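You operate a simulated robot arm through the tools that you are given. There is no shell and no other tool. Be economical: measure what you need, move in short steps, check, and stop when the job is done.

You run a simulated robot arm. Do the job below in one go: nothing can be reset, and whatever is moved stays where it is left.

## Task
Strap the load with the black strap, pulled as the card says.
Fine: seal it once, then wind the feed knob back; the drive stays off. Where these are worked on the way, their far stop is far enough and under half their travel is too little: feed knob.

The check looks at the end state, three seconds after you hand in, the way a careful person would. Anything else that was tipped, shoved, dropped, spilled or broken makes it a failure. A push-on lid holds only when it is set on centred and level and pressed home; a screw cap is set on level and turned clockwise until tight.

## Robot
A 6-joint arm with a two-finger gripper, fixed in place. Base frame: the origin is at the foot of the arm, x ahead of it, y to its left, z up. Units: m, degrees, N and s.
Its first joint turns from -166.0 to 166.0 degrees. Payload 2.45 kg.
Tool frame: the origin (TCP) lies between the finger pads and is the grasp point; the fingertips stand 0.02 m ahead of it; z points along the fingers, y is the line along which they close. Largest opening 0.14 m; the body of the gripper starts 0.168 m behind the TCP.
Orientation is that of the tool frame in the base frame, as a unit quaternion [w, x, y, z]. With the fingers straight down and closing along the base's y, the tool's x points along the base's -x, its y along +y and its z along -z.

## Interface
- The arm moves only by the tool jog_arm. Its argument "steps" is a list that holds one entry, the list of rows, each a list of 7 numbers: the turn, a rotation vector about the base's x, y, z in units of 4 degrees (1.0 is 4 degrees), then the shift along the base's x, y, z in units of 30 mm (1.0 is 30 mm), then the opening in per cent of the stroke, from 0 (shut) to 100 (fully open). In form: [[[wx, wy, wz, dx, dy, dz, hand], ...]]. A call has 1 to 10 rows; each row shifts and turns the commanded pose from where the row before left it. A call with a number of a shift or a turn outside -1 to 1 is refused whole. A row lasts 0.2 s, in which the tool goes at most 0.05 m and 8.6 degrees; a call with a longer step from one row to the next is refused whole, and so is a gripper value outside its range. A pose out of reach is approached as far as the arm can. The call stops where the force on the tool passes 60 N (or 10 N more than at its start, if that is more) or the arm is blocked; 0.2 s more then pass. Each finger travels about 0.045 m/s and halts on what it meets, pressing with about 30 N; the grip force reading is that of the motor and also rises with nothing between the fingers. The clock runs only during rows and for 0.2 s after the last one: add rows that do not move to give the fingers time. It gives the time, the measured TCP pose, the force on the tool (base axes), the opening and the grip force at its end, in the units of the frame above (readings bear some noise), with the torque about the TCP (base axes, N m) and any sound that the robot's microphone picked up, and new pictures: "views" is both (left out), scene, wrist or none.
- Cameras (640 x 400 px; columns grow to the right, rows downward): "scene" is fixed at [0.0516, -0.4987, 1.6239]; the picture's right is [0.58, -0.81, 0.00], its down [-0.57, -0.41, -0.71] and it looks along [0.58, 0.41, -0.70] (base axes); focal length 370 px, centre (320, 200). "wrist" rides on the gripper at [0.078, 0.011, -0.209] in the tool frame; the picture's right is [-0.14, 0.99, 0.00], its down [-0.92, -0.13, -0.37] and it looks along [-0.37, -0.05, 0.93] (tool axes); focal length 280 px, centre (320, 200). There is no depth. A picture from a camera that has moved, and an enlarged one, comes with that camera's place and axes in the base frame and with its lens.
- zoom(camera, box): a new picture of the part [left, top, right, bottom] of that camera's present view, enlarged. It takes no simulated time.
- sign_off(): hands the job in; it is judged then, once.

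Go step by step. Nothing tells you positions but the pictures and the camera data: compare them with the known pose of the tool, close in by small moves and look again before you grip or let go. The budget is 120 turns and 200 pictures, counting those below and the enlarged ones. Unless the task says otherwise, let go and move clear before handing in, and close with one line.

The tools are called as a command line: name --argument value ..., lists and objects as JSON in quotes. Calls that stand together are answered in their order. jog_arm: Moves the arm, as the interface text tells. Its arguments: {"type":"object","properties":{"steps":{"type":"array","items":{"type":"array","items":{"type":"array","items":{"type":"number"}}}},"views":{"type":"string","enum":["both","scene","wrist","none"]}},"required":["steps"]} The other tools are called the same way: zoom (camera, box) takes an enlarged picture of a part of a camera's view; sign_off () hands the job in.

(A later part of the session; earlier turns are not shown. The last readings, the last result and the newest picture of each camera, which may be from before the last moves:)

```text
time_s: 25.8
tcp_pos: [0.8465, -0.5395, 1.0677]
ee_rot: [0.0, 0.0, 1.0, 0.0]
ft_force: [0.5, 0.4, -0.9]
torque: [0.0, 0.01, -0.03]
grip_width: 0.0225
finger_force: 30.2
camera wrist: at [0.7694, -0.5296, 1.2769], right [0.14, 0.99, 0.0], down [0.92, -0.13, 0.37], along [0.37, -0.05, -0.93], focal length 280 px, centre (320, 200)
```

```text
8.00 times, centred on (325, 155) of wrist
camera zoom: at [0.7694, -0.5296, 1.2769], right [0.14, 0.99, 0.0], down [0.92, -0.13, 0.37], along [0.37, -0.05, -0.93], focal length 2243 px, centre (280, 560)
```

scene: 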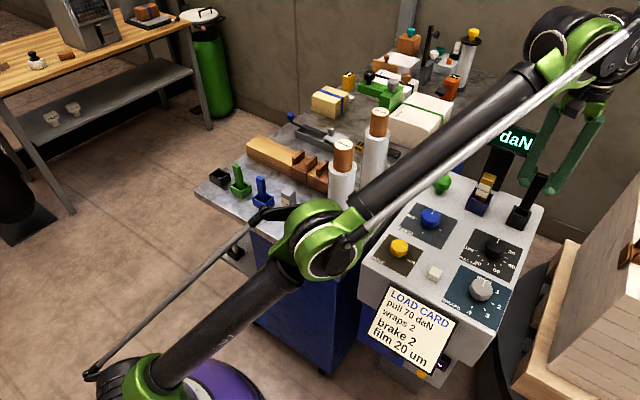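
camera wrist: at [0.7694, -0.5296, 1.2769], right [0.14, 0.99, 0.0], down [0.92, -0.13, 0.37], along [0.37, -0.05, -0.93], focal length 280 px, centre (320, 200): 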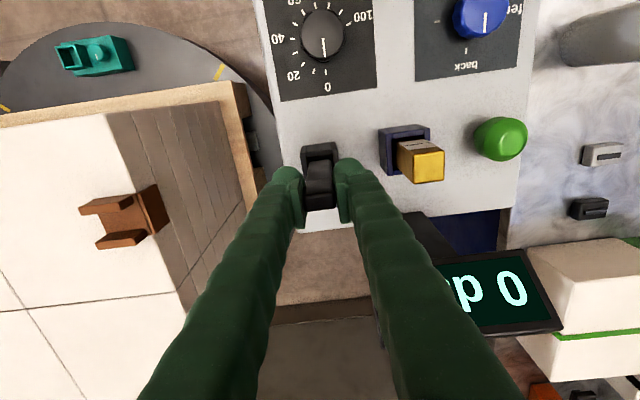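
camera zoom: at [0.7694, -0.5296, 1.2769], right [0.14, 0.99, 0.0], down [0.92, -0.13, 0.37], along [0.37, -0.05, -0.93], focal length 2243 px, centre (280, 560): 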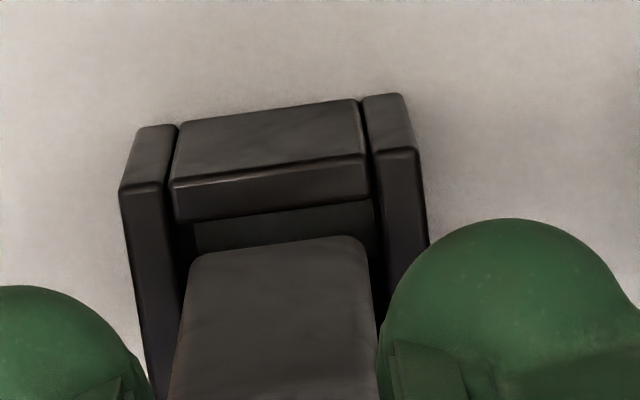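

The slot opening is centred near (0.851, -0.540), its rim is at z 0.967, and the bar bottom is at about 0.988. I'll shift +4 mm in x, lower partway, then check.

jog_arm --steps '[[[0, 0, 0, 0.13, 0, 0, 5], [0, 0, 0, 0, 0, -0.3, 5], [0, 0, 0, 0, 0, -0.3, 5], [0, 0, 0, 0, 0, -0.3, 5], [0, 0, 0, 0, 0, -0.2, 5]]]'

zoom --camera "scene" --box '[490, 170, 560, 235]'

zoom --camera "wrist" --box '[280, 120, 370, 190]'

```text
time_s: 27.0
tcp_pos: [0.8515, -0.5408, 1.0358]
ee_rot: [0.0, 0.0, 1.0, -0.001]
ft_force: [-0.4, -0.8, -0.1]
torque: [-0.01, -0.01, -0.03]
grip_width: 0.0225
finger_force: 30.5
camera wrist: at [0.7727, -0.5293, 1.2439], right [0.14, 0.99, 0.0], down [0.92, -0.13, 0.37], along [0.37, -0.05, -0.93], focal length 280 px, centre (320, 200)
```

scene: 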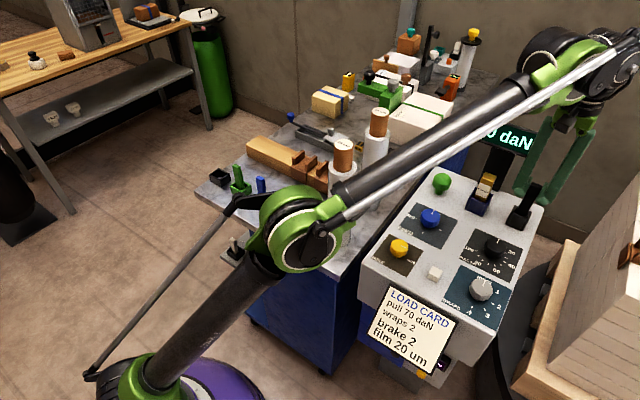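
wrist: 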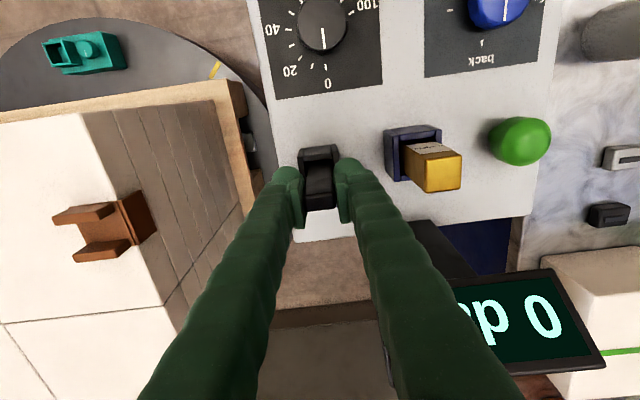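

```text
6.15 times, centred on (525, 202) of scene
camera zoom: at [0.0516, -0.4987, 1.6239], right [0.58, -0.81, 0.0], down [-0.57, -0.41, -0.71], along [0.58, 0.41, -0.7], focal length 2276 px, centre (-942, 185)
```

zoom: 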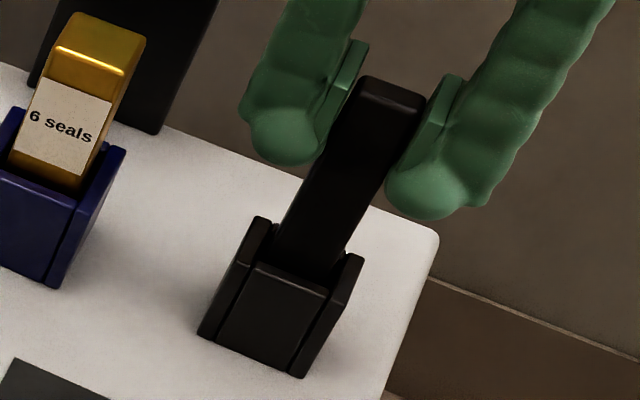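

```text
5.71 times, centred on (325, 155) of wrist
camera zoom: at [0.7727, -0.5293, 1.2439], right [0.14, 0.99, 0.0], down [0.92, -0.13, 0.37], along [0.37, -0.05, -0.93], focal length 1602 px, centre (291, 457)
```

zoom: 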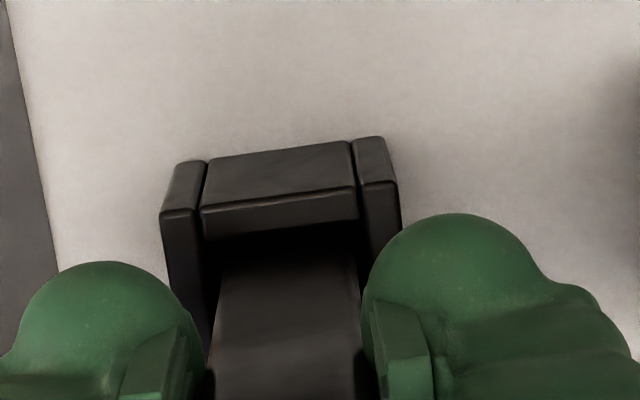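

The bar has entered the slot cleanly. I'll keep lowering in small steps until it seats.

jog_arm --steps '[[[0, 0, 0, 0, 0, -0.25, 5], [0, 0, 0, 0, 0, -0.25, 5], [0, 0, 0, 0, 0, -0.2, 5], [0, 0, 0, 0, 0, -0.15, 5], [0, 0, 0, 0, 0, -0.1, 5]]]'

zoom --camera "scene" --box '[490, 170, 560, 235]'

```text
time_s: 28.2
tcp_pos: [0.8508, -0.5387, 1.0072]
ee_rot: [0.0, 0.001, 1.0, 0.001]
ft_force: [0.4, 1.1, 0.1]
torque: [0.03, -0.01, 0.02]
grip_width: 0.0225
finger_force: 29.9
camera wrist: at [0.7729, -0.5285, 1.2157], right [0.14, 0.99, 0.0], down [0.92, -0.13, 0.37], along [0.37, -0.05, -0.93], focal length 280 px, centre (320, 200)
```

scene: 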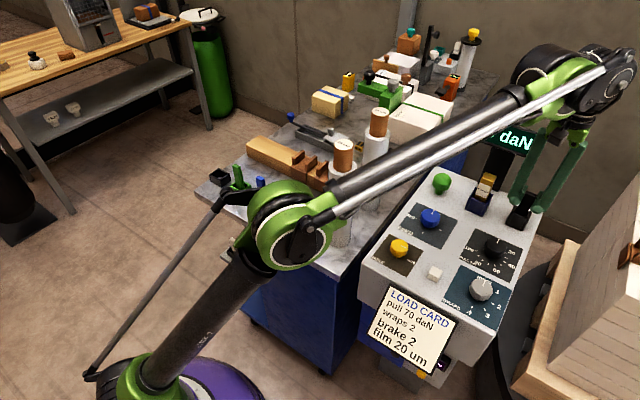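
wrist: 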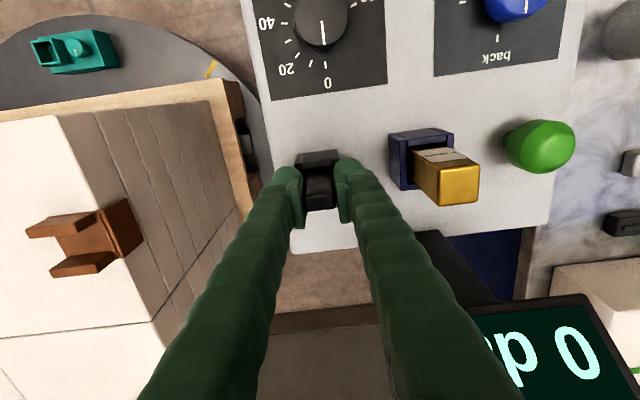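

```text
6.15 times, centred on (525, 202) of scene
camera zoom: at [0.0516, -0.4987, 1.6239], right [0.58, -0.81, 0.0], down [-0.57, -0.41, -0.71], along [0.58, 0.41, -0.7], focal length 2276 px, centre (-942, 185)
```

zoom: 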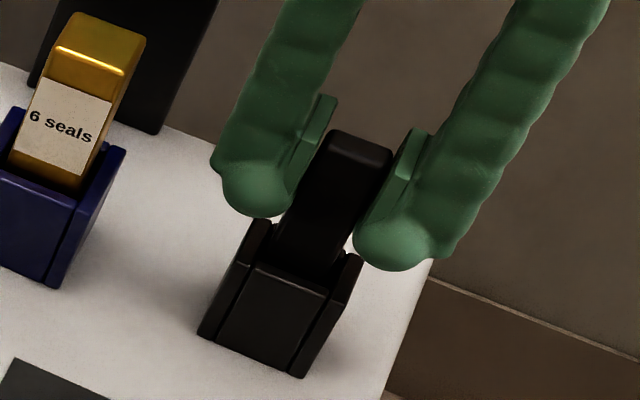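

No bottom contact yet. Continuing a few millimetres at a time.

jog_arm --steps '[[[0, 0, 0, 0, 0, -0.12, 5], [0, 0, 0, 0, 0, -0.12, 5], [0, 0, 0, 0, 0, -0.12, 5], [0, 0, 0, 0, 0, -0.1, 5]]]' --views "none"

```text
time_s: 29.2
tcp_pos: [0.8508, -0.5386, 0.9939]
ee_rot: [0.001, 0.0, 1.0, 0.0]
ft_force: [0.1, 1.0, 22.3]
torque: [0.01, 0.0, -0.01]
grip_width: 0.0225
finger_force: 30.2
```

The bar is seated (22 N contact). Releasing and rising clear.

jog_arm --steps '[[[0, 0, 0, 0, 0, 0.05, 35], [0, 0, 0, 0, 0, 0, 35], [0, 0, 0, 0, 0, 0, 35], [0, 0, 0, 0, 0, 0.5, 35], [0, 0, 0, 0, 0, 1, 35], [0, 0, 0, -0.2, 0, 1, 35], [0, 0, 0, -0.5, 0.2, 0.5, 35], [0, 0, 0, -1, 0.2, 0, 35]]]'

zoom --camera "scene" --box '[470, 110, 560, 235]'

```text
time_s: 31.0
tcp_pos: [0.8017, -0.5265, 1.0825]
ee_rot: [0.0, 0.0, 1.0, 0.0]
ft_force: [1.0, -0.4, -0.6]
torque: [-0.02, 0.07, 0.03]
grip_width: 0.049
finger_force: 0.1
camera wrist: at [0.7234, -0.5169, 1.2924], right [0.14, 0.99, 0.0], down [0.92, -0.13, 0.37], along [0.37, -0.05, -0.93], focal length 280 px, centre (320, 200)
```

scene: 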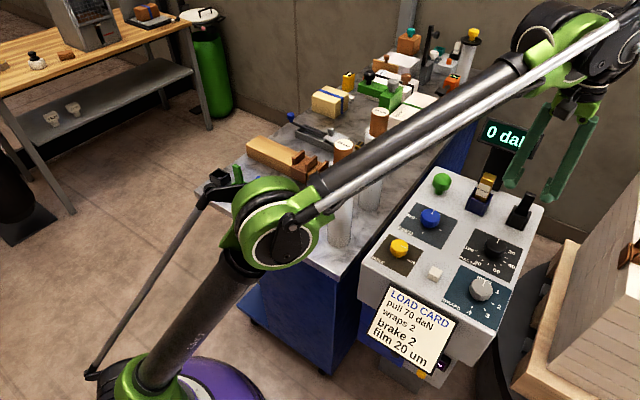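
wrist: 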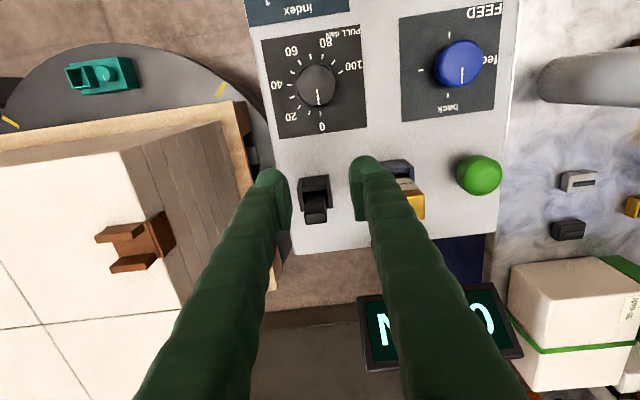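

```text
3.20 times, centred on (515, 172) of scene
camera zoom: at [0.0516, -0.4987, 1.6239], right [0.58, -0.81, 0.0], down [-0.57, -0.41, -0.71], along [0.58, 0.41, -0.7], focal length 1183 px, centre (-304, 288)
```

zoom: 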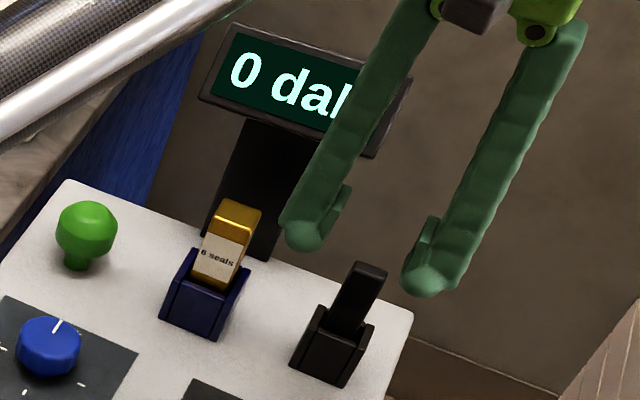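

The black tail is in. Next is the PULL dial: clockwise from 0 to 70. I'll zoom in to measure the ticks.

zoom --camera "wrist" --box '[255, 20, 375, 140]'

zoom --camera "scene" --box '[455, 220, 535, 280]'

```text
3.33 times, centred on (315, 80) of wrist
camera zoom: at [0.7234, -0.5169, 1.2924], right [0.14, 0.99, 0.0], down [0.92, -0.13, 0.37], along [0.37, -0.05, -0.93], focal length 935 px, centre (337, 600)
```

zoom: 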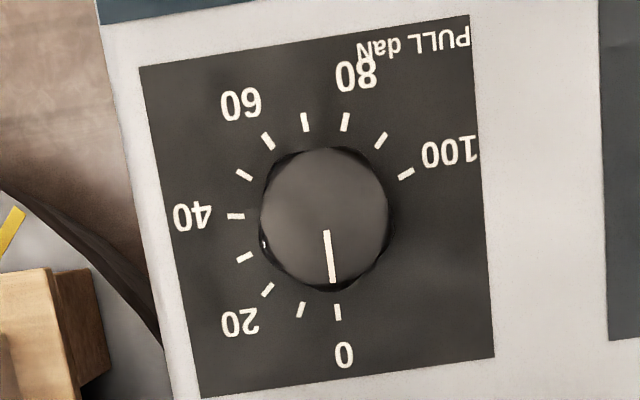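

```text
6.67 times, centred on (495, 250) of scene
camera zoom: at [0.0516, -0.4987, 1.6239], right [0.58, -0.81, 0.0], down [-0.57, -0.41, -0.71], along [0.58, 0.41, -0.7], focal length 2465 px, centre (-847, -133)
```

zoom: 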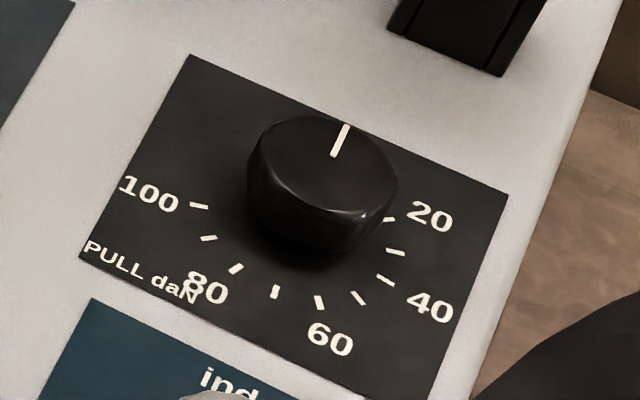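

Ticks are 25° per 10 daN, so 70 is 175° clockwise. The knob is centred near (0.720, -0.5195) with its top at z ≈ 0.954. Moving above it.

jog_arm --steps '[[[0, 0, 0, -0.9, 0.08, 0, 55], [0, 0, 0, -0.9, 0.08, 0, 55], [0, 0, 0, -0.92, 0.07, 0, 55], [0, 0, 0, 0, 0, -1, 55], [0, 0, 0, 0, 0, -1, 55], [0, 0, 0, 0, 0, -0.6, 55], [0, 0, 0, 0, 0, 0, 55]]]'

zoom --camera "scene" --box '[445, 200, 535, 280]'

zoom --camera "wrist" --box '[240, 100, 400, 240]'

```text
time_s: 32.6
tcp_pos: [0.7188, -0.5195, 1.0064]
ee_rot: [0.0, -0.001, 1.0, 0.0]
ft_force: [0.4, -0.1, -0.2]
torque: [0.0, -0.02, 0.0]
grip_width: 0.0772
finger_force: 0.1
camera wrist: at [0.6395, -0.5093, 1.2151], right [0.14, 0.99, 0.0], down [0.92, -0.13, 0.37], along [0.37, -0.05, -0.93], focal length 280 px, centre (320, 200)
```

scene: 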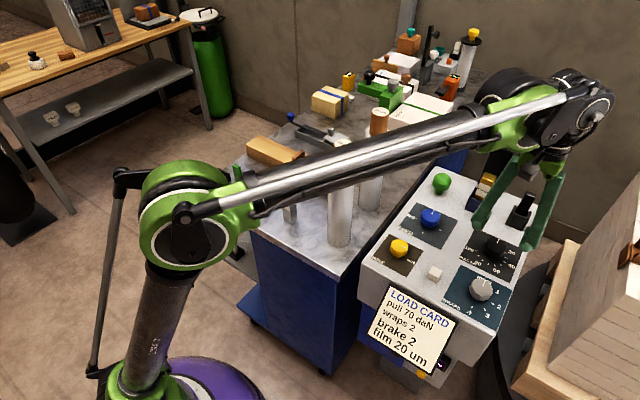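
wrist: 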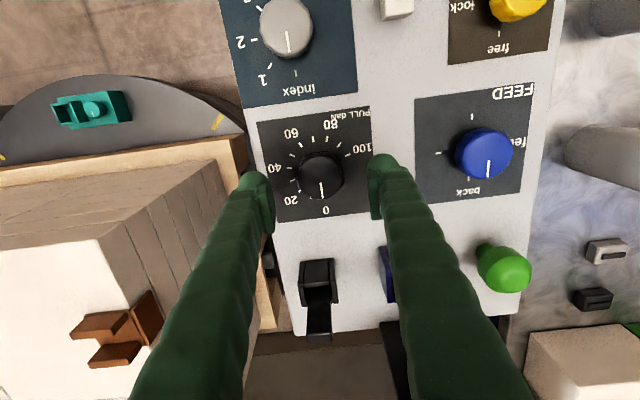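

```text
5.00 times, centred on (490, 240) of scene
camera zoom: at [0.0516, -0.4987, 1.6239], right [0.58, -0.81, 0.0], down [-0.57, -0.41, -0.71], along [0.58, 0.41, -0.7], focal length 1849 px, centre (-530, 0)
```

zoom: 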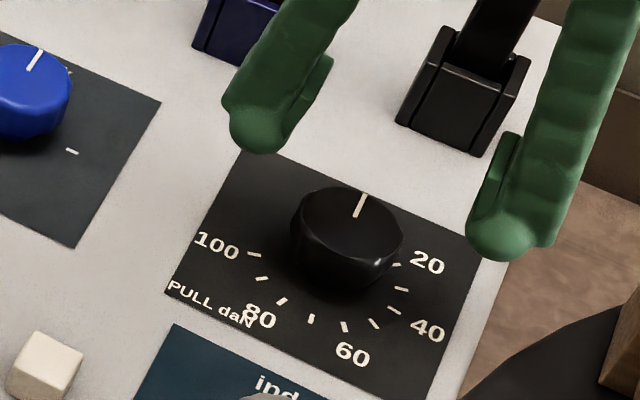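

```text
2.86 times, centred on (320, 170) of wrist
camera zoom: at [0.6395, -0.5093, 1.2151], right [0.14, 0.99, 0.0], down [0.92, -0.13, 0.37], along [0.37, -0.05, -0.93], focal length 801 px, centre (320, 286)
```

zoom: 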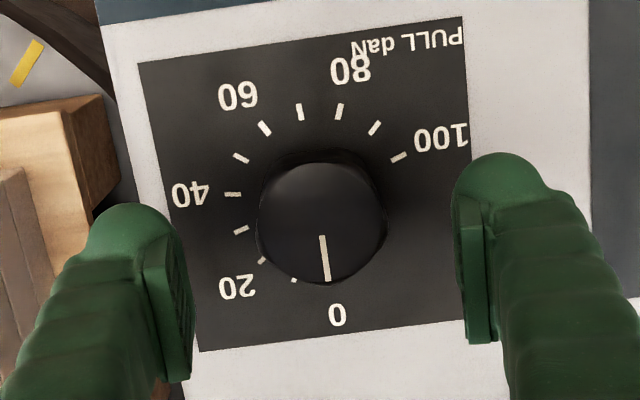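

Centred. Lowering around the knob and gripping.

jog_arm --steps '[[[0, 0, 0, 0.06, 0, -0.6, 55], [0, 0, 0, 0, 0, -0.6, 55], [0, 0, 0, 0, 0, -0.6, 55], [0, 0, 0, 0, 0, 0, 20], [0, 0, 0, 0, 0, 0, 20], [0, 0, 0, 0, 0, 0, 20], [0, 0, 0, 0, 0, 0, 20]]]'

zoom --camera "scene" --box '[445, 200, 535, 280]'

```text
time_s: 34.2
tcp_pos: [0.7186, -0.5208, 0.9522]
ee_rot: [0.0, 0.0, 1.0, 0.0]
ft_force: [-1.8, 1.2, -2.6]
torque: [0.0, 0.01, 0.03]
grip_width: 0.0467
finger_force: 44.8
camera wrist: at [0.6418, -0.5095, 1.1614], right [0.14, 0.99, 0.0], down [0.92, -0.13, 0.37], along [0.37, -0.05, -0.93], focal length 280 px, centre (320, 200)
```

scene: 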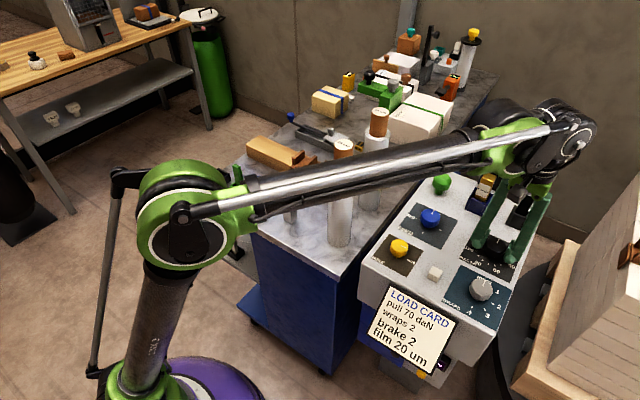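
wrist: 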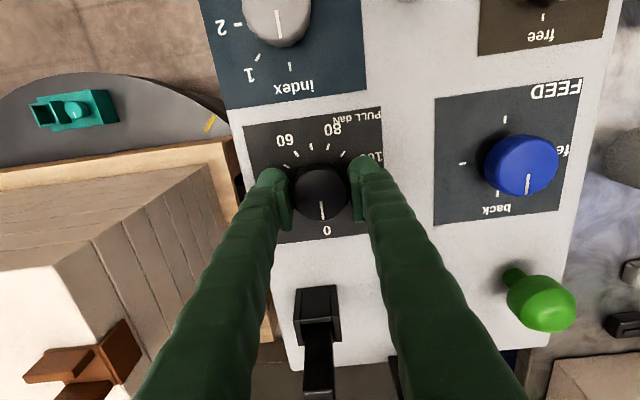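

```text
5.00 times, centred on (490, 240) of scene
camera zoom: at [0.0516, -0.4987, 1.6239], right [0.58, -0.81, 0.0], down [-0.57, -0.41, -0.71], along [0.58, 0.41, -0.7], focal length 1849 px, centre (-530, 0)
```

zoom: 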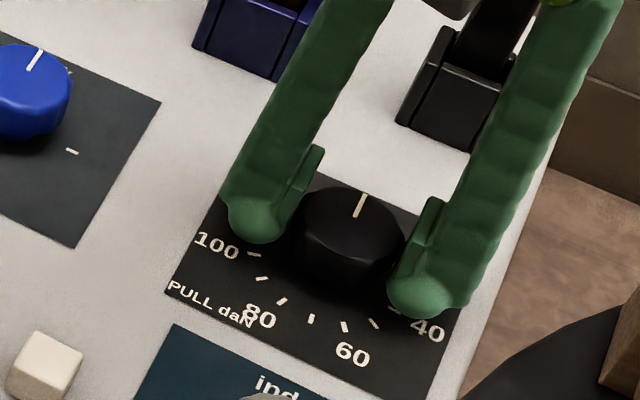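

Gripped at 47 mm. Turning clockwise 40° first and checking that the knob follows.

jog_arm --steps '[[[0, 0, -1, 0, 0, 0, 20], [0, 0, -1, 0, 0, 0, 20], [0, 0, -1, 0, 0, 0, 20], [0, 0, -1, 0, 0, 0, 20], [0, 0, -1, 0, 0, 0, 20], [0, 0, -1, 0, 0, 0, 20], [0, 0, -1, 0, 0, 0, 20], [0, 0, -1, 0, 0, 0, 20], [0, 0, -1, 0, 0, 0, 20], [0, 0, -1, 0, 0, 0, 20]]]' --views "none"

zoom --camera "scene" --box '[445, 200, 535, 280]'

```text
time_s: 36.4
tcp_pos: [0.7205, -0.5192, 0.9538]
ee_rot: [-0.001, 0.343, 0.939, -0.001]
ft_force: [-13.4, 14.2, -11.9]
torque: [0.3, 0.27, -0.03]
grip_width: 0.0464
finger_force: 44.8
```

```text
5.00 times, centred on (490, 240) of scene
camera zoom: at [0.0516, -0.4987, 1.6239], right [0.58, -0.81, 0.0], down [-0.57, -0.41, -0.71], along [0.58, 0.41, -0.7], focal length 1849 px, centre (-530, 0)
```

zoom: 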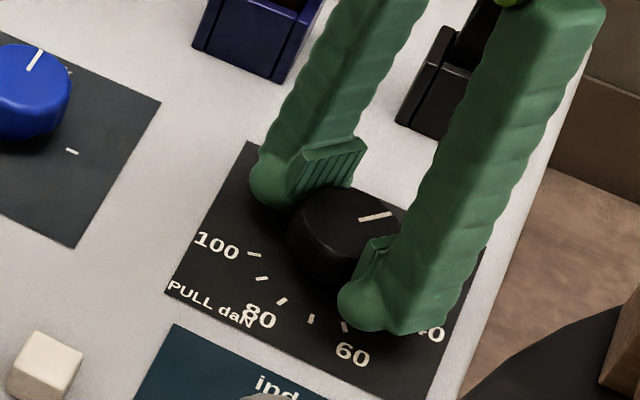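

The knob follows. Continuing, with a small recentring to relieve the side force.

jog_arm --steps '[[[0, 0, -1, -0.03, 0.03, -0.03, 20], [0, 0, -1, -0.03, 0.03, -0.02, 20], [0, 0, -1, 0, 0, 0, 20], [0, 0, -1, 0, 0, 0, 20], [0, 0, -1, 0, 0, 0, 20], [0, 0, -1, 0, 0, 0, 20], [0, 0, -1, 0, 0, 0, 20], [0, 0, -1, 0, 0, 0, 20], [0, 0, -1, 0, 0, 0, 20], [0, 0, -1, 0, 0, 0, 20]]]' --views "none"

jog_arm --steps '[[[0, 0, -1, 0, 0, 0, 20], [0, 0, -1, 0, 0, 0, 20], [0, 0, -1, 0, 0, 0, 20], [0, 0, -1, 0, 0, 0, 20], [0, 0, -1, 0, 0, 0, 20], [0, 0, -1, 0, 0, 0, 20], [0, 0, -1, 0, 0, 0, 20], [0, 0, -1, 0, 0, 0, 20], [0, 0, -1, 0, 0, 0, 20], [0, 0, -1, 0, 0, 0, 20]]]'

zoom --camera "scene" --box '[445, 200, 535, 280]'

```text
time_s: 38.6
tcp_pos: [0.7193, -0.5197, 0.951]
ee_rot: [0.0, 0.643, 0.766, -0.001]
ft_force: [24.4, -9.1, 6.6]
torque: [-0.22, -0.36, 0.01]
grip_width: 0.0466
finger_force: 45.2
```

```text
time_s: 40.7
tcp_pos: [0.7206, -0.5188, 0.9516]
ee_rot: [0.002, 0.851, 0.525, 0.001]
ft_force: [19.1, -0.3, -2.6]
torque: [-0.05, -0.19, 0.02]
grip_width: 0.0466
finger_force: 44.9
stopped in row 10: the force on the tool passed its limit at 61 N (the readings are from after the stop); the commanded pose is now the measured one
camera wrist: at [0.7642, -0.4535, 1.1596], right [0.82, -0.57, 0.0], down [-0.53, -0.77, 0.37], along [-0.21, -0.31, -0.93], focal length 280 px, centre (320, 200)
```

scene: 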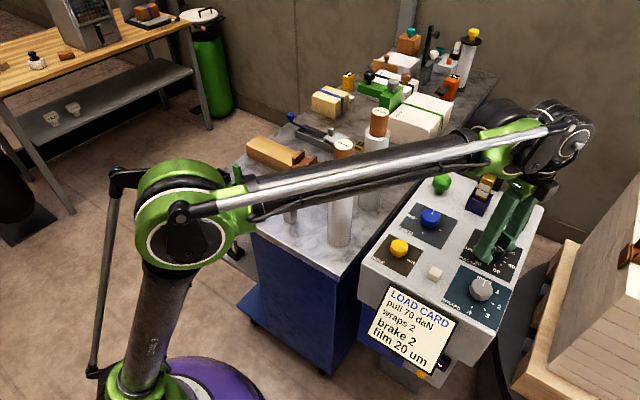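
wrist: 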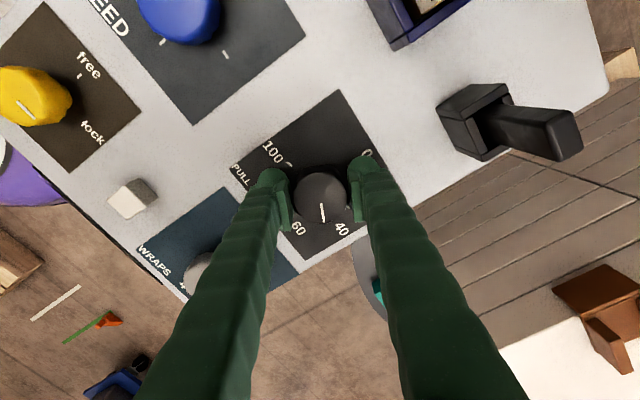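

```text
5.00 times, centred on (490, 240) of scene
camera zoom: at [0.0516, -0.4987, 1.6239], right [0.58, -0.81, 0.0], down [-0.57, -0.41, -0.71], along [0.58, 0.41, -0.7], focal length 1849 px, centre (-530, 0)
```

zoom: 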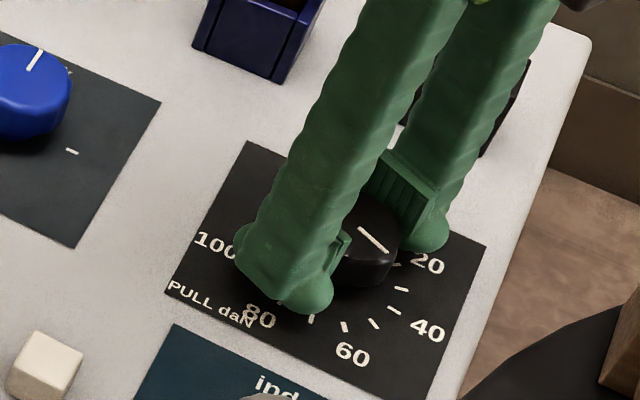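

I've turned about 117°. The side force built up because I'm slightly off the knob's axis, so I'll nudge +x and continue in shorter bursts.

jog_arm --steps '[[[0, 0, 0, 0.05, 0, 0, 20], [0, 0, -1, 0, 0, 0, 20], [0, 0, -1, 0, 0, 0, 20], [0, 0, -1, 0, 0, 0, 20], [0, 0, -1, 0, 0, 0, 20]]]' --views "none"

```text
time_s: 41.9
tcp_pos: [0.72, -0.5193, 0.9516]
ee_rot: [0.001, 0.916, 0.402, 0.0]
ft_force: [7.9, 4.4, -13.7]
torque: [0.14, -0.09, -0.05]
grip_width: 0.0467
finger_force: 45.0
```

jog_arm --steps '[[[0, 0, -1, 0.02, 0.02, -0.03, 20], [0, 0, -1, 0, 0, 0, 20], [0, 0, -1, 0, 0, 0, 20], [0, 0, -1, 0, 0, 0, 20], [0, 0, -1, 0, 0, 0, 20], [0, 0, -1, 0, 0, 0, 20]]]'

zoom --camera "wrist" --box '[250, 110, 390, 250]'

zoom --camera "scene" --box '[445, 200, 535, 280]'

```text
time_s: 43.3
tcp_pos: [0.7208, -0.5191, 0.9515]
ee_rot: [0.002, 0.979, 0.202, 0.001]
ft_force: [22.4, -22.4, 28.6]
torque: [-0.33, -0.22, 0.04]
grip_width: 0.0465
finger_force: 45.0
camera wrist: at [0.7967, -0.4979, 1.1596], right [0.27, -0.96, 0.0], down [-0.9, -0.25, 0.37], along [-0.35, -0.1, -0.93], focal length 280 px, centre (320, 200)
```

scene: 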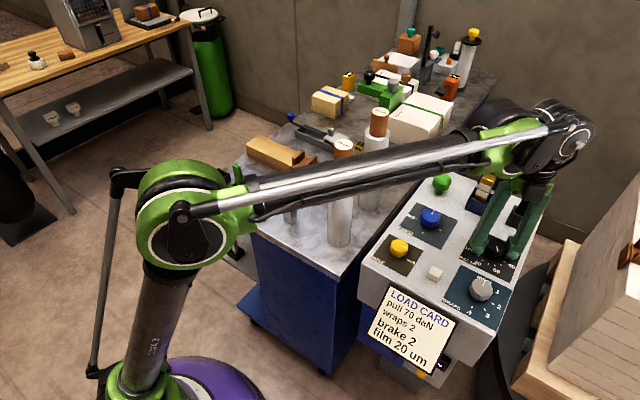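
wrist: 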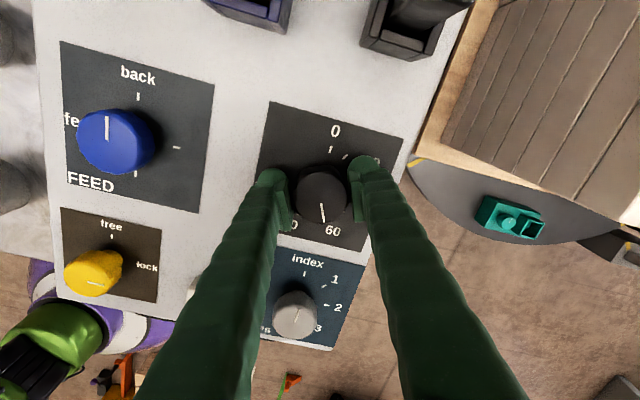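

```text
2.86 times, centred on (320, 180) of wrist
camera zoom: at [0.7967, -0.4979, 1.1596], right [0.27, -0.96, 0.0], down [-0.9, -0.25, 0.37], along [-0.35, -0.1, -0.93], focal length 801 px, centre (320, 257)
```

zoom: 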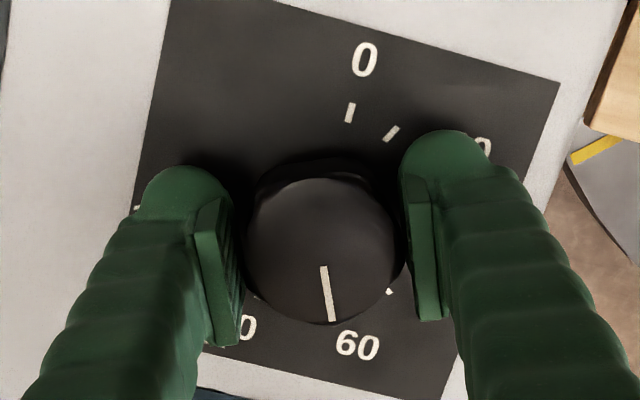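

```text
5.00 times, centred on (490, 240) of scene
camera zoom: at [0.0516, -0.4987, 1.6239], right [0.58, -0.81, 0.0], down [-0.57, -0.41, -0.71], along [0.58, 0.41, -0.7], focal length 1849 px, centre (-530, 0)
```

zoom: 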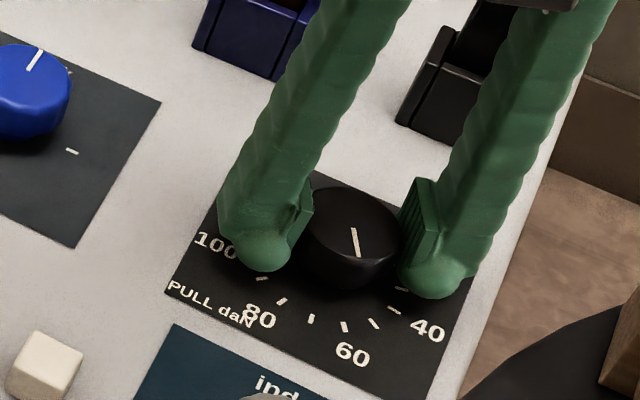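

About 156° so far (~62). 18.5° remain.

jog_arm --steps '[[[0, 0, 0, 0.03, -0.03, 0.02, 20], [0, 0, -1, 0, 0, 0, 20], [0, 0, -1, 0, 0, 0, 20], [0, 0, -1, 0, 0, 0, 20], [0, 0, -1, 0, 0, 0, 20], [0, 0, -0.63, 0, 0, 0, 20]]]'

zoom --camera "wrist" --box '[250, 110, 390, 250]'

zoom --camera "scene" --box '[460, 215, 530, 275]'

```text
time_s: 44.7
tcp_pos: [0.7214, -0.5193, 0.9503]
ee_rot: [0.0, 0.999, 0.042, -0.001]
ft_force: [-14.2, -3.0, -10.9]
torque: [-0.01, 0.33, 0.01]
grip_width: 0.0465
finger_force: 44.7
camera wrist: at [0.8001, -0.5239, 1.1594], right [-0.05, -1.0, 0.0], down [-0.93, 0.05, 0.37], along [-0.37, 0.02, -0.93], focal length 280 px, centre (320, 200)
```

scene: 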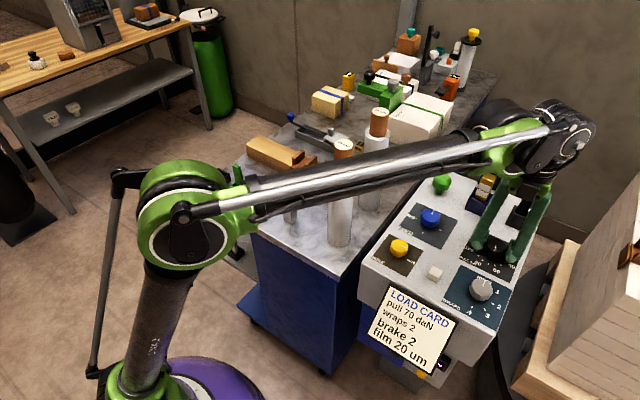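
wrist: 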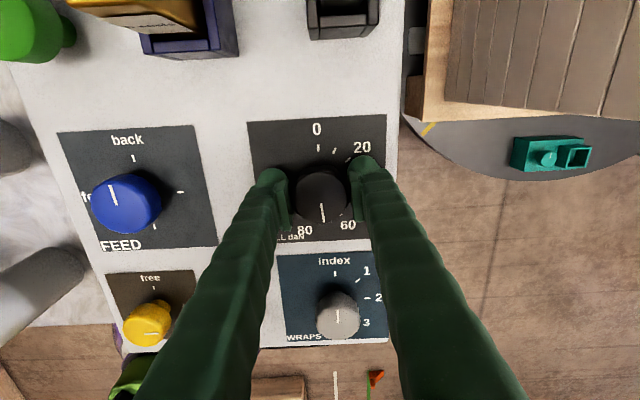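

```text
2.86 times, centred on (320, 180) of wrist
camera zoom: at [0.8001, -0.5239, 1.1594], right [-0.05, -1.0, 0.0], down [-0.93, 0.05, 0.37], along [-0.37, 0.02, -0.93], focal length 801 px, centre (320, 257)
```

zoom: 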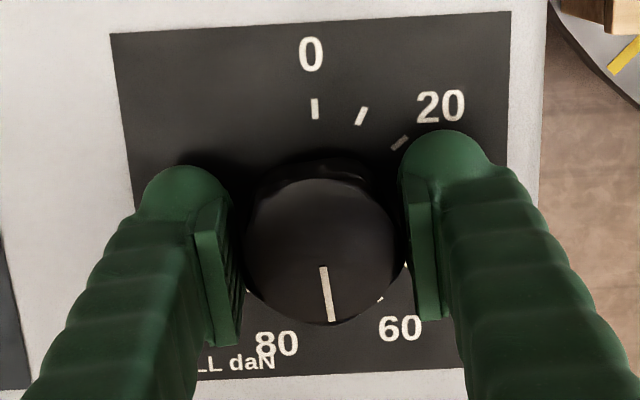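

```text
6.67 times, centred on (495, 245) of scene
camera zoom: at [0.0516, -0.4987, 1.6239], right [0.58, -0.81, 0.0], down [-0.57, -0.41, -0.71], along [0.58, 0.41, -0.7], focal length 2465 px, centre (-847, -100)
```

zoom: 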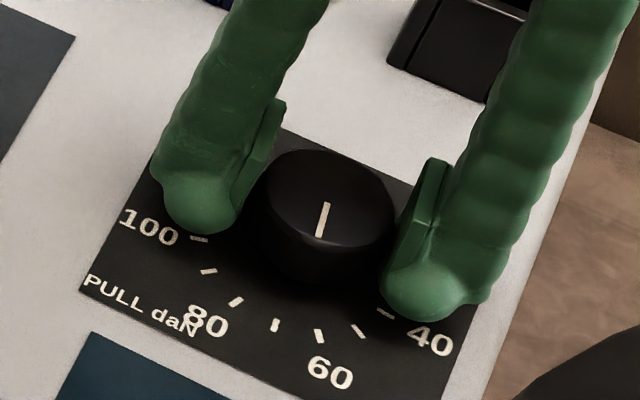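

The dial reads 70 (175°). Releasing, rising, and verifying the pointer while starting to unwind the wrist.

jog_arm --steps '[[[0, 0, 0, 0, 0, 0, 55], [0, 0, 0, 0, 0, 0, 55], [0, 0, 0, 0, 0, 0.3, 55], [0, 0, 0, 0, 0, 1, 55], [0, 0, 0, 0, 0, 1, 55], [0, 0, 1, 0, 0, 1, 55], [0, 0, 1, 0, 0, 0, 55], [0, 0, 1, 0, 0, 0, 55], [0, 0, 1, 0, 0, 0, 55], [0, 0, 1, 0, 0, 0, 55]]]'

zoom --camera "scene" --box '[460, 215, 530, 275]'

zoom --camera "wrist" --box '[240, 70, 400, 210]'

```text
time_s: 46.9
tcp_pos: [0.7211, -0.519, 1.0515]
ee_rot: [0.001, 0.976, 0.216, 0.0]
ft_force: [0.5, 0.1, 0.3]
torque: [0.03, 0.01, 0.01]
grip_width: 0.0772
finger_force: 0.0
camera wrist: at [0.7972, -0.4963, 1.2595], right [0.29, -0.96, 0.0], down [-0.89, -0.27, 0.37], along [-0.35, -0.11, -0.93], focal length 280 px, centre (320, 200)
```

scene: 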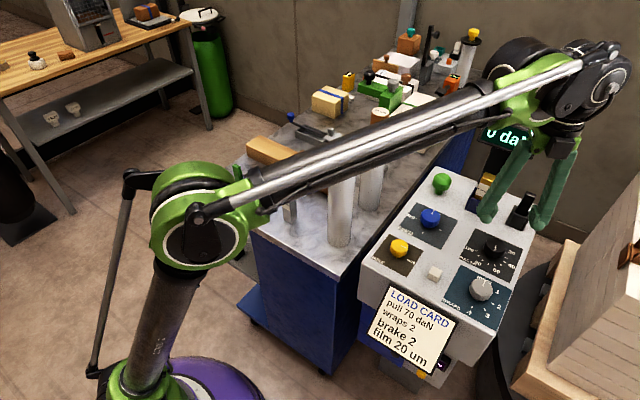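
wrist: 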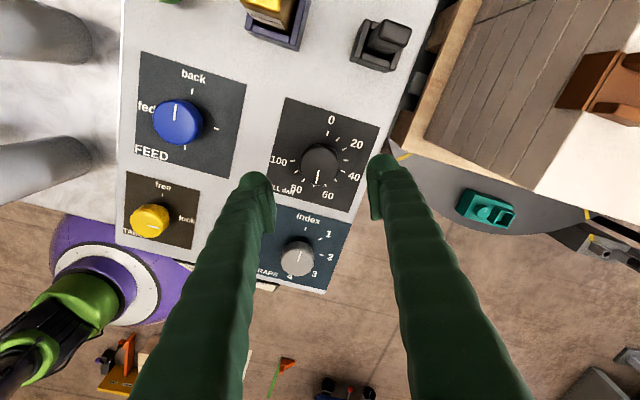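

```text
6.67 times, centred on (495, 245) of scene
camera zoom: at [0.0516, -0.4987, 1.6239], right [0.58, -0.81, 0.0], down [-0.57, -0.41, -0.71], along [0.58, 0.41, -0.7], focal length 2465 px, centre (-847, -100)
```

zoom: 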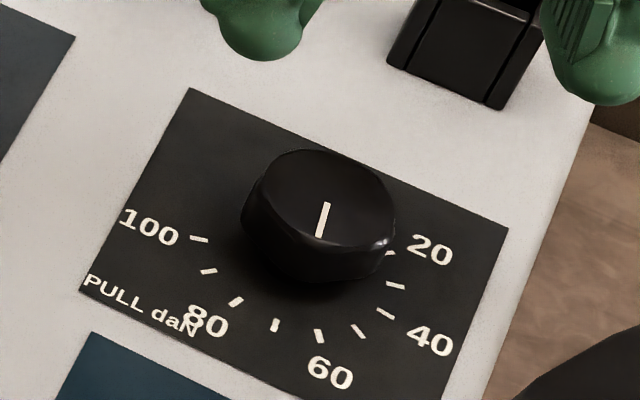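

```text
2.86 times, centred on (320, 140) of wrist
camera zoom: at [0.7972, -0.4963, 1.2595], right [0.29, -0.96, 0.0], down [-0.89, -0.27, 0.37], along [-0.35, -0.11, -0.93], focal length 801 px, centre (320, 371)
```

zoom: 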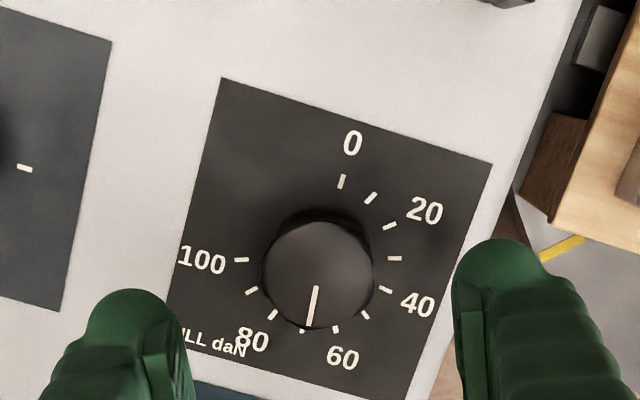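

PULL sits on 70. Now unwinding the wrist while moving over the FEED knob, around (0.718, -0.362).

jog_arm --steps '[[[0, 0, 1, 0, 0.52, 0, 55], [0, 0, 1, 0, 0.52, 0, 55], [0, 0, 1, 0, 0.52, 0, 55], [0, 0, 1, 0, 0.52, 0, 55], [0, 0, 1, 0, 0.52, 0, 55], [0, 0, 1, 0, 0.52, 0, 55], [0, 0, 1, 0, 0.52, 0, 55], [0, 0, 1, 0, 0.52, 0, 55], [0, 0, 1, 0, 0.52, 0, 55], [0, 0, 1, 0, 0.52, 0, 55]]]' --views "none"

jog_arm --steps '[[[0, 0, 1, 0, 0, 0, 55], [0, 0, 1, 0, 0, 0, 55], [0, 0, 1, 0, 0, 0, 55], [0, 0, 1, 0, 0, 0, 55], [0, 0, 1, 0, 0, 0, 55], [0, 0, 1, 0, 0, 0, 55], [0, 0, 1, 0, 0, 0, 55], [0, 0, 1, 0, 0, 0, 55], [0, 0, 1, 0, 0, 0, 55], [0, 0, 1, 0, 0, 0, 55]]]' --views "none"

jog_arm --steps '[[[0, 0, 1, 0, 0, 0, 55], [0, 0, 1, 0, 0, 0, 55], [0, 0, 1, 0, 0, 0, 55], [0, 0, 1, 0, 0, 0, 55], [0, 0, 1, 0, 0, 0, 55], [0, 0, 1, 0, 0, 0, 55], [0, 0, 1, 0, 0, 0, 55], [0, 0, 1, 0, 0, 0, 55], [0, 0, 1, 0, 0, 0, 55], [0, 0, 1, 0, 0, 0, 55]]]' --views "none"

jog_arm --steps '[[[0, 0, 1, 0, 0, 0, 55], [0, 0, 1, 0, 0, 0, 55], [0, 0, 1, 0, 0, 0, 55], [0, 0, 1, 0, 0, 0, 55], [0, 0, 1, 0, 0, 0, 55], [0, 0, 1, 0, 0, 0, 55], [0, 0, 1, 0, 0, 0, 55], [0, 0, 1, 0, 0, 0, 55], [0, 0, 1, 0, 0, 0, 55], [0, 0, 0, 0, 0, 0, 55]]]'

```text
time_s: 49.1
tcp_pos: [0.7215, -0.3646, 1.0499]
ee_rot: [0.001, 0.844, 0.536, 0.001]
ft_force: [-0.7, 0.4, 0.1]
torque: [0.01, 0.0, -0.01]
grip_width: 0.077
finger_force: 0.1
```

```text
time_s: 51.3
tcp_pos: [0.7229, -0.3633, 1.0515]
ee_rot: [0.001, 0.61, 0.793, 0.002]
ft_force: [0.3, 0.9, 0.8]
torque: [-0.01, 0.01, 0.02]
grip_width: 0.0772
finger_force: 0.0
```

```text
time_s: 53.5
tcp_pos: [0.7219, -0.3628, 1.0506]
ee_rot: [0.001, 0.301, 0.954, 0.002]
ft_force: [0.4, 0.2, 0.5]
torque: [0.01, 0.03, -0.02]
grip_width: 0.0768
finger_force: 0.1
```

```text
time_s: 55.7
tcp_pos: [0.7224, -0.3629, 1.0504]
ee_rot: [0.0, -0.008, 1.0, 0.002]
ft_force: [1.0, -0.5, 0.0]
torque: [-0.02, 0.04, 0.01]
grip_width: 0.0771
finger_force: 0.1
camera wrist: at [0.6436, -0.3548, 1.2585], right [0.12, 0.99, 0.0], down [0.92, -0.11, 0.37], along [0.37, -0.04, -0.93], focal length 280 px, centre (320, 200)
```

scene: 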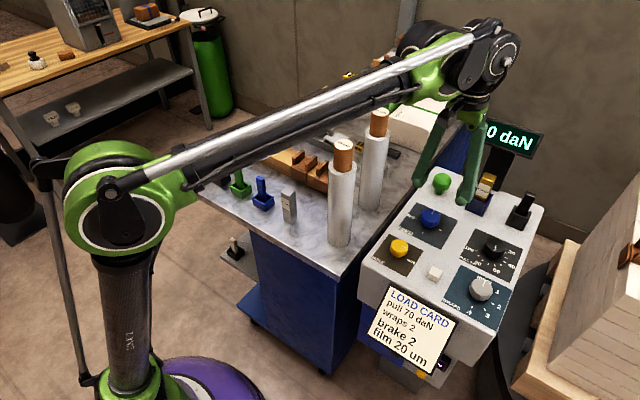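
wrist: 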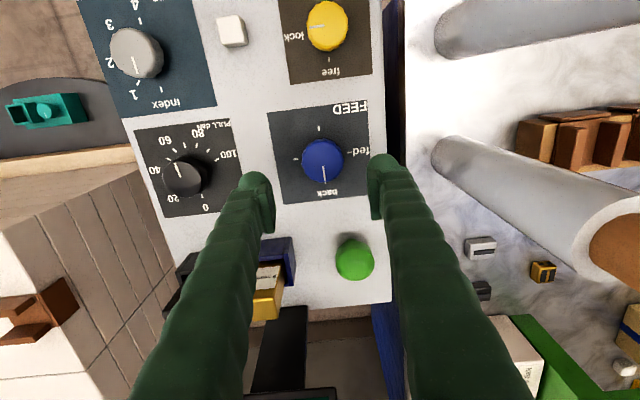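

Yaw is back to about 0. Zooming on the feed knob, then continuing to unwind so a full 270° stroke fits.

zoom --camera "wrist" --box '[260, 90, 400, 220]'

jog_arm --steps '[[[0, 0, 1, 0, 0, 0, 55], [0, 0, 1, 0, 0, 0, 55], [0, 0, 1, 0, 0, 0, 55], [0, 0, 1, 0, 0, 0, 55], [0, 0, 1, 0, 0, 0, 55], [0, 0, 1, 0, 0, 0, 55], [0, 0, 1, 0, 0, 0, 55], [0, 0, 1, 0, 0, 0, 55], [0, 0, 1, 0, 0, 0, 55], [0, 0, 1, 0, 0, 0, 55]]]' --views "none"

jog_arm --steps '[[[0, 0, 1, 0, 0, 0, 55], [0, 0, 1, 0, 0, 0, 55], [0, 0, 1, 0, 0, 0, 55], [0, 0, 1, 0, 0, 0, 55], [0, 0, 1, 0, 0, 0, 55], [0, 0, 1, 0, 0, 0, 55], [0, 0, 1, 0, 0, 0, 55], [0, 0, 1, 0, 0, 0, 55], [0, 0, 1, 0, 0, 0, 55], [0, 0, 1, 0, 0, 0, 55]]]' --views "none"

zoom --camera "scene" --box '[400, 190, 460, 250]'

```text
3.08 times, centred on (330, 155) of wrist
camera zoom: at [0.6436, -0.3548, 1.2585], right [0.12, 0.99, 0.0], down [0.92, -0.11, 0.37], along [0.37, -0.04, -0.93], focal length 863 px, centre (289, 338)
```

zoom: 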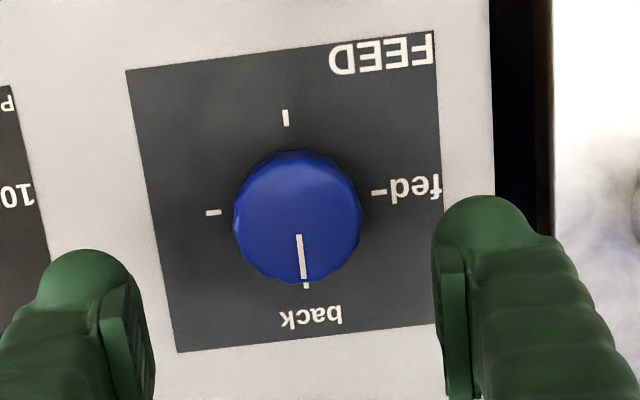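

```text
time_s: 57.9
tcp_pos: [0.7217, -0.3636, 1.051]
ee_rot: [-0.001, -0.35, 0.937, 0.002]
ft_force: [0.0, -0.5, 0.8]
torque: [-0.02, -0.01, 0.01]
grip_width: 0.0771
finger_force: 0.2
```

```text
time_s: 60.1
tcp_pos: [0.7221, -0.3633, 1.0503]
ee_rot: [-0.001, -0.649, 0.761, 0.002]
ft_force: [-0.5, -0.2, -0.1]
torque: [0.01, 0.0, 0.04]
grip_width: 0.0767
finger_force: 0.1
```

```text
6.67 times, centred on (430, 220) of scene
camera zoom: at [0.0516, -0.4987, 1.6239], right [0.58, -0.81, 0.0], down [-0.57, -0.41, -0.71], along [0.58, 0.41, -0.7], focal length 2465 px, centre (-413, 67)
```

zoom: 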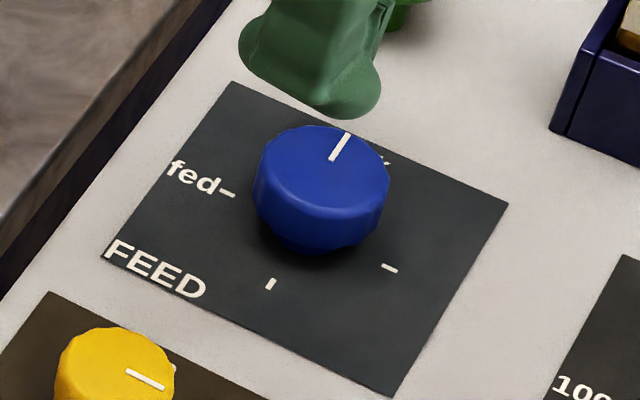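

The feed knob is centred at (0.7207, -0.3595). Descending and gripping at yaw ≈ +81°.

jog_arm --steps '[[[0, 0, 1, -0.04, 0.12, -0.5, 55], [0, 0, 0, 0, 0, -1, 55], [0, 0, 0, 0, 0, -1, 55], [0, 0, 0, 0, 0, -0.78, 55], [0, 0, 0, 0, 0, 0, 55], [0, 0, 0, 0, 0, 0, 20], [0, 0, 0, 0, 0, 0, 20], [0, 0, 0, 0, 0, 0, 20], [0, 0, 0, 0, 0, 0, 20]]]'

zoom --camera "scene" --box '[390, 180, 470, 260]'

```text
time_s: 62.1
tcp_pos: [0.7192, -0.3597, 0.9524]
ee_rot: [-0.001, -0.674, 0.739, 0.002]
ft_force: [-12.9, 3.1, -8.0]
torque: [0.03, 0.16, -0.04]
grip_width: 0.0467
finger_force: 44.1
camera wrist: at [0.7029, -0.4364, 1.1616], right [-0.97, 0.23, 0.0], down [0.21, 0.91, 0.37], along [0.08, 0.36, -0.93], focal length 280 px, centre (320, 200)
```

scene: 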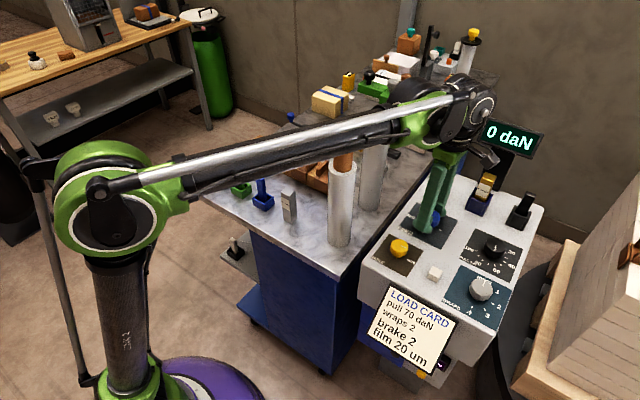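
wrist: 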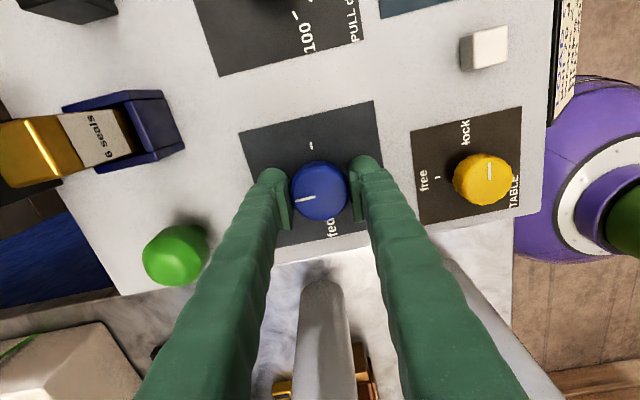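

```text
5.00 times, centred on (430, 220) of scene
camera zoom: at [0.0516, -0.4987, 1.6239], right [0.58, -0.81, 0.0], down [-0.57, -0.41, -0.71], along [0.58, 0.41, -0.7], focal length 1849 px, centre (-230, 100)
```

zoom: 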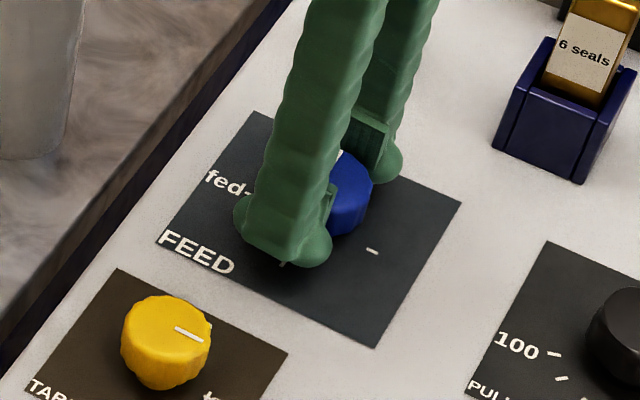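

Gripped. Turning clockwise with a small recentring, checking force each burst.

jog_arm --steps '[[[0, 0, -1, -0.05, 0, -0.03, 20], [0, 0, -1, 0, 0, 0, 20], [0, 0, -1, 0, 0, 0, 20], [0, 0, -1, 0, 0, 0, 20], [0, 0, -1, 0, 0, 0, 20], [0, 0, -1, 0, 0, 0, 20], [0, 0, -1, 0, 0, 0, 20], [0, 0, -1, 0, 0, 0, 20]]]' --views "none"

zoom --camera "scene" --box '[390, 100, 550, 260]'

```text
time_s: 63.9
tcp_pos: [0.7203, -0.3599, 0.9512]
ee_rot: [-0.001, -0.445, 0.896, 0.001]
ft_force: [30.1, -3.8, 24.2]
torque: [0.02, -0.5, 0.03]
grip_width: 0.0464
finger_force: 44.8
```

```text
2.50 times, centred on (470, 180) of scene
camera zoom: at [0.0516, -0.4987, 1.6239], right [0.58, -0.81, 0.0], down [-0.57, -0.41, -0.71], along [0.58, 0.41, -0.7], focal length 924 px, centre (-55, 250)
```

zoom: 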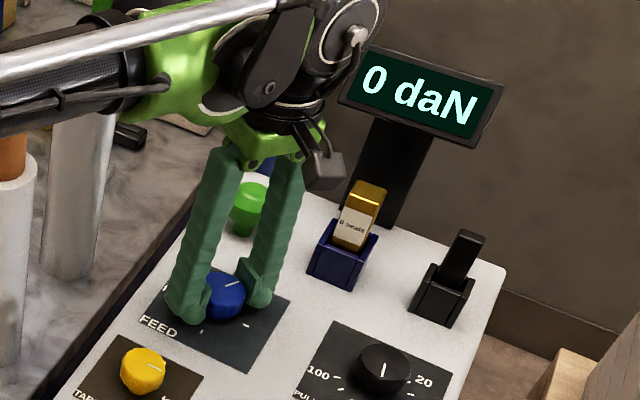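

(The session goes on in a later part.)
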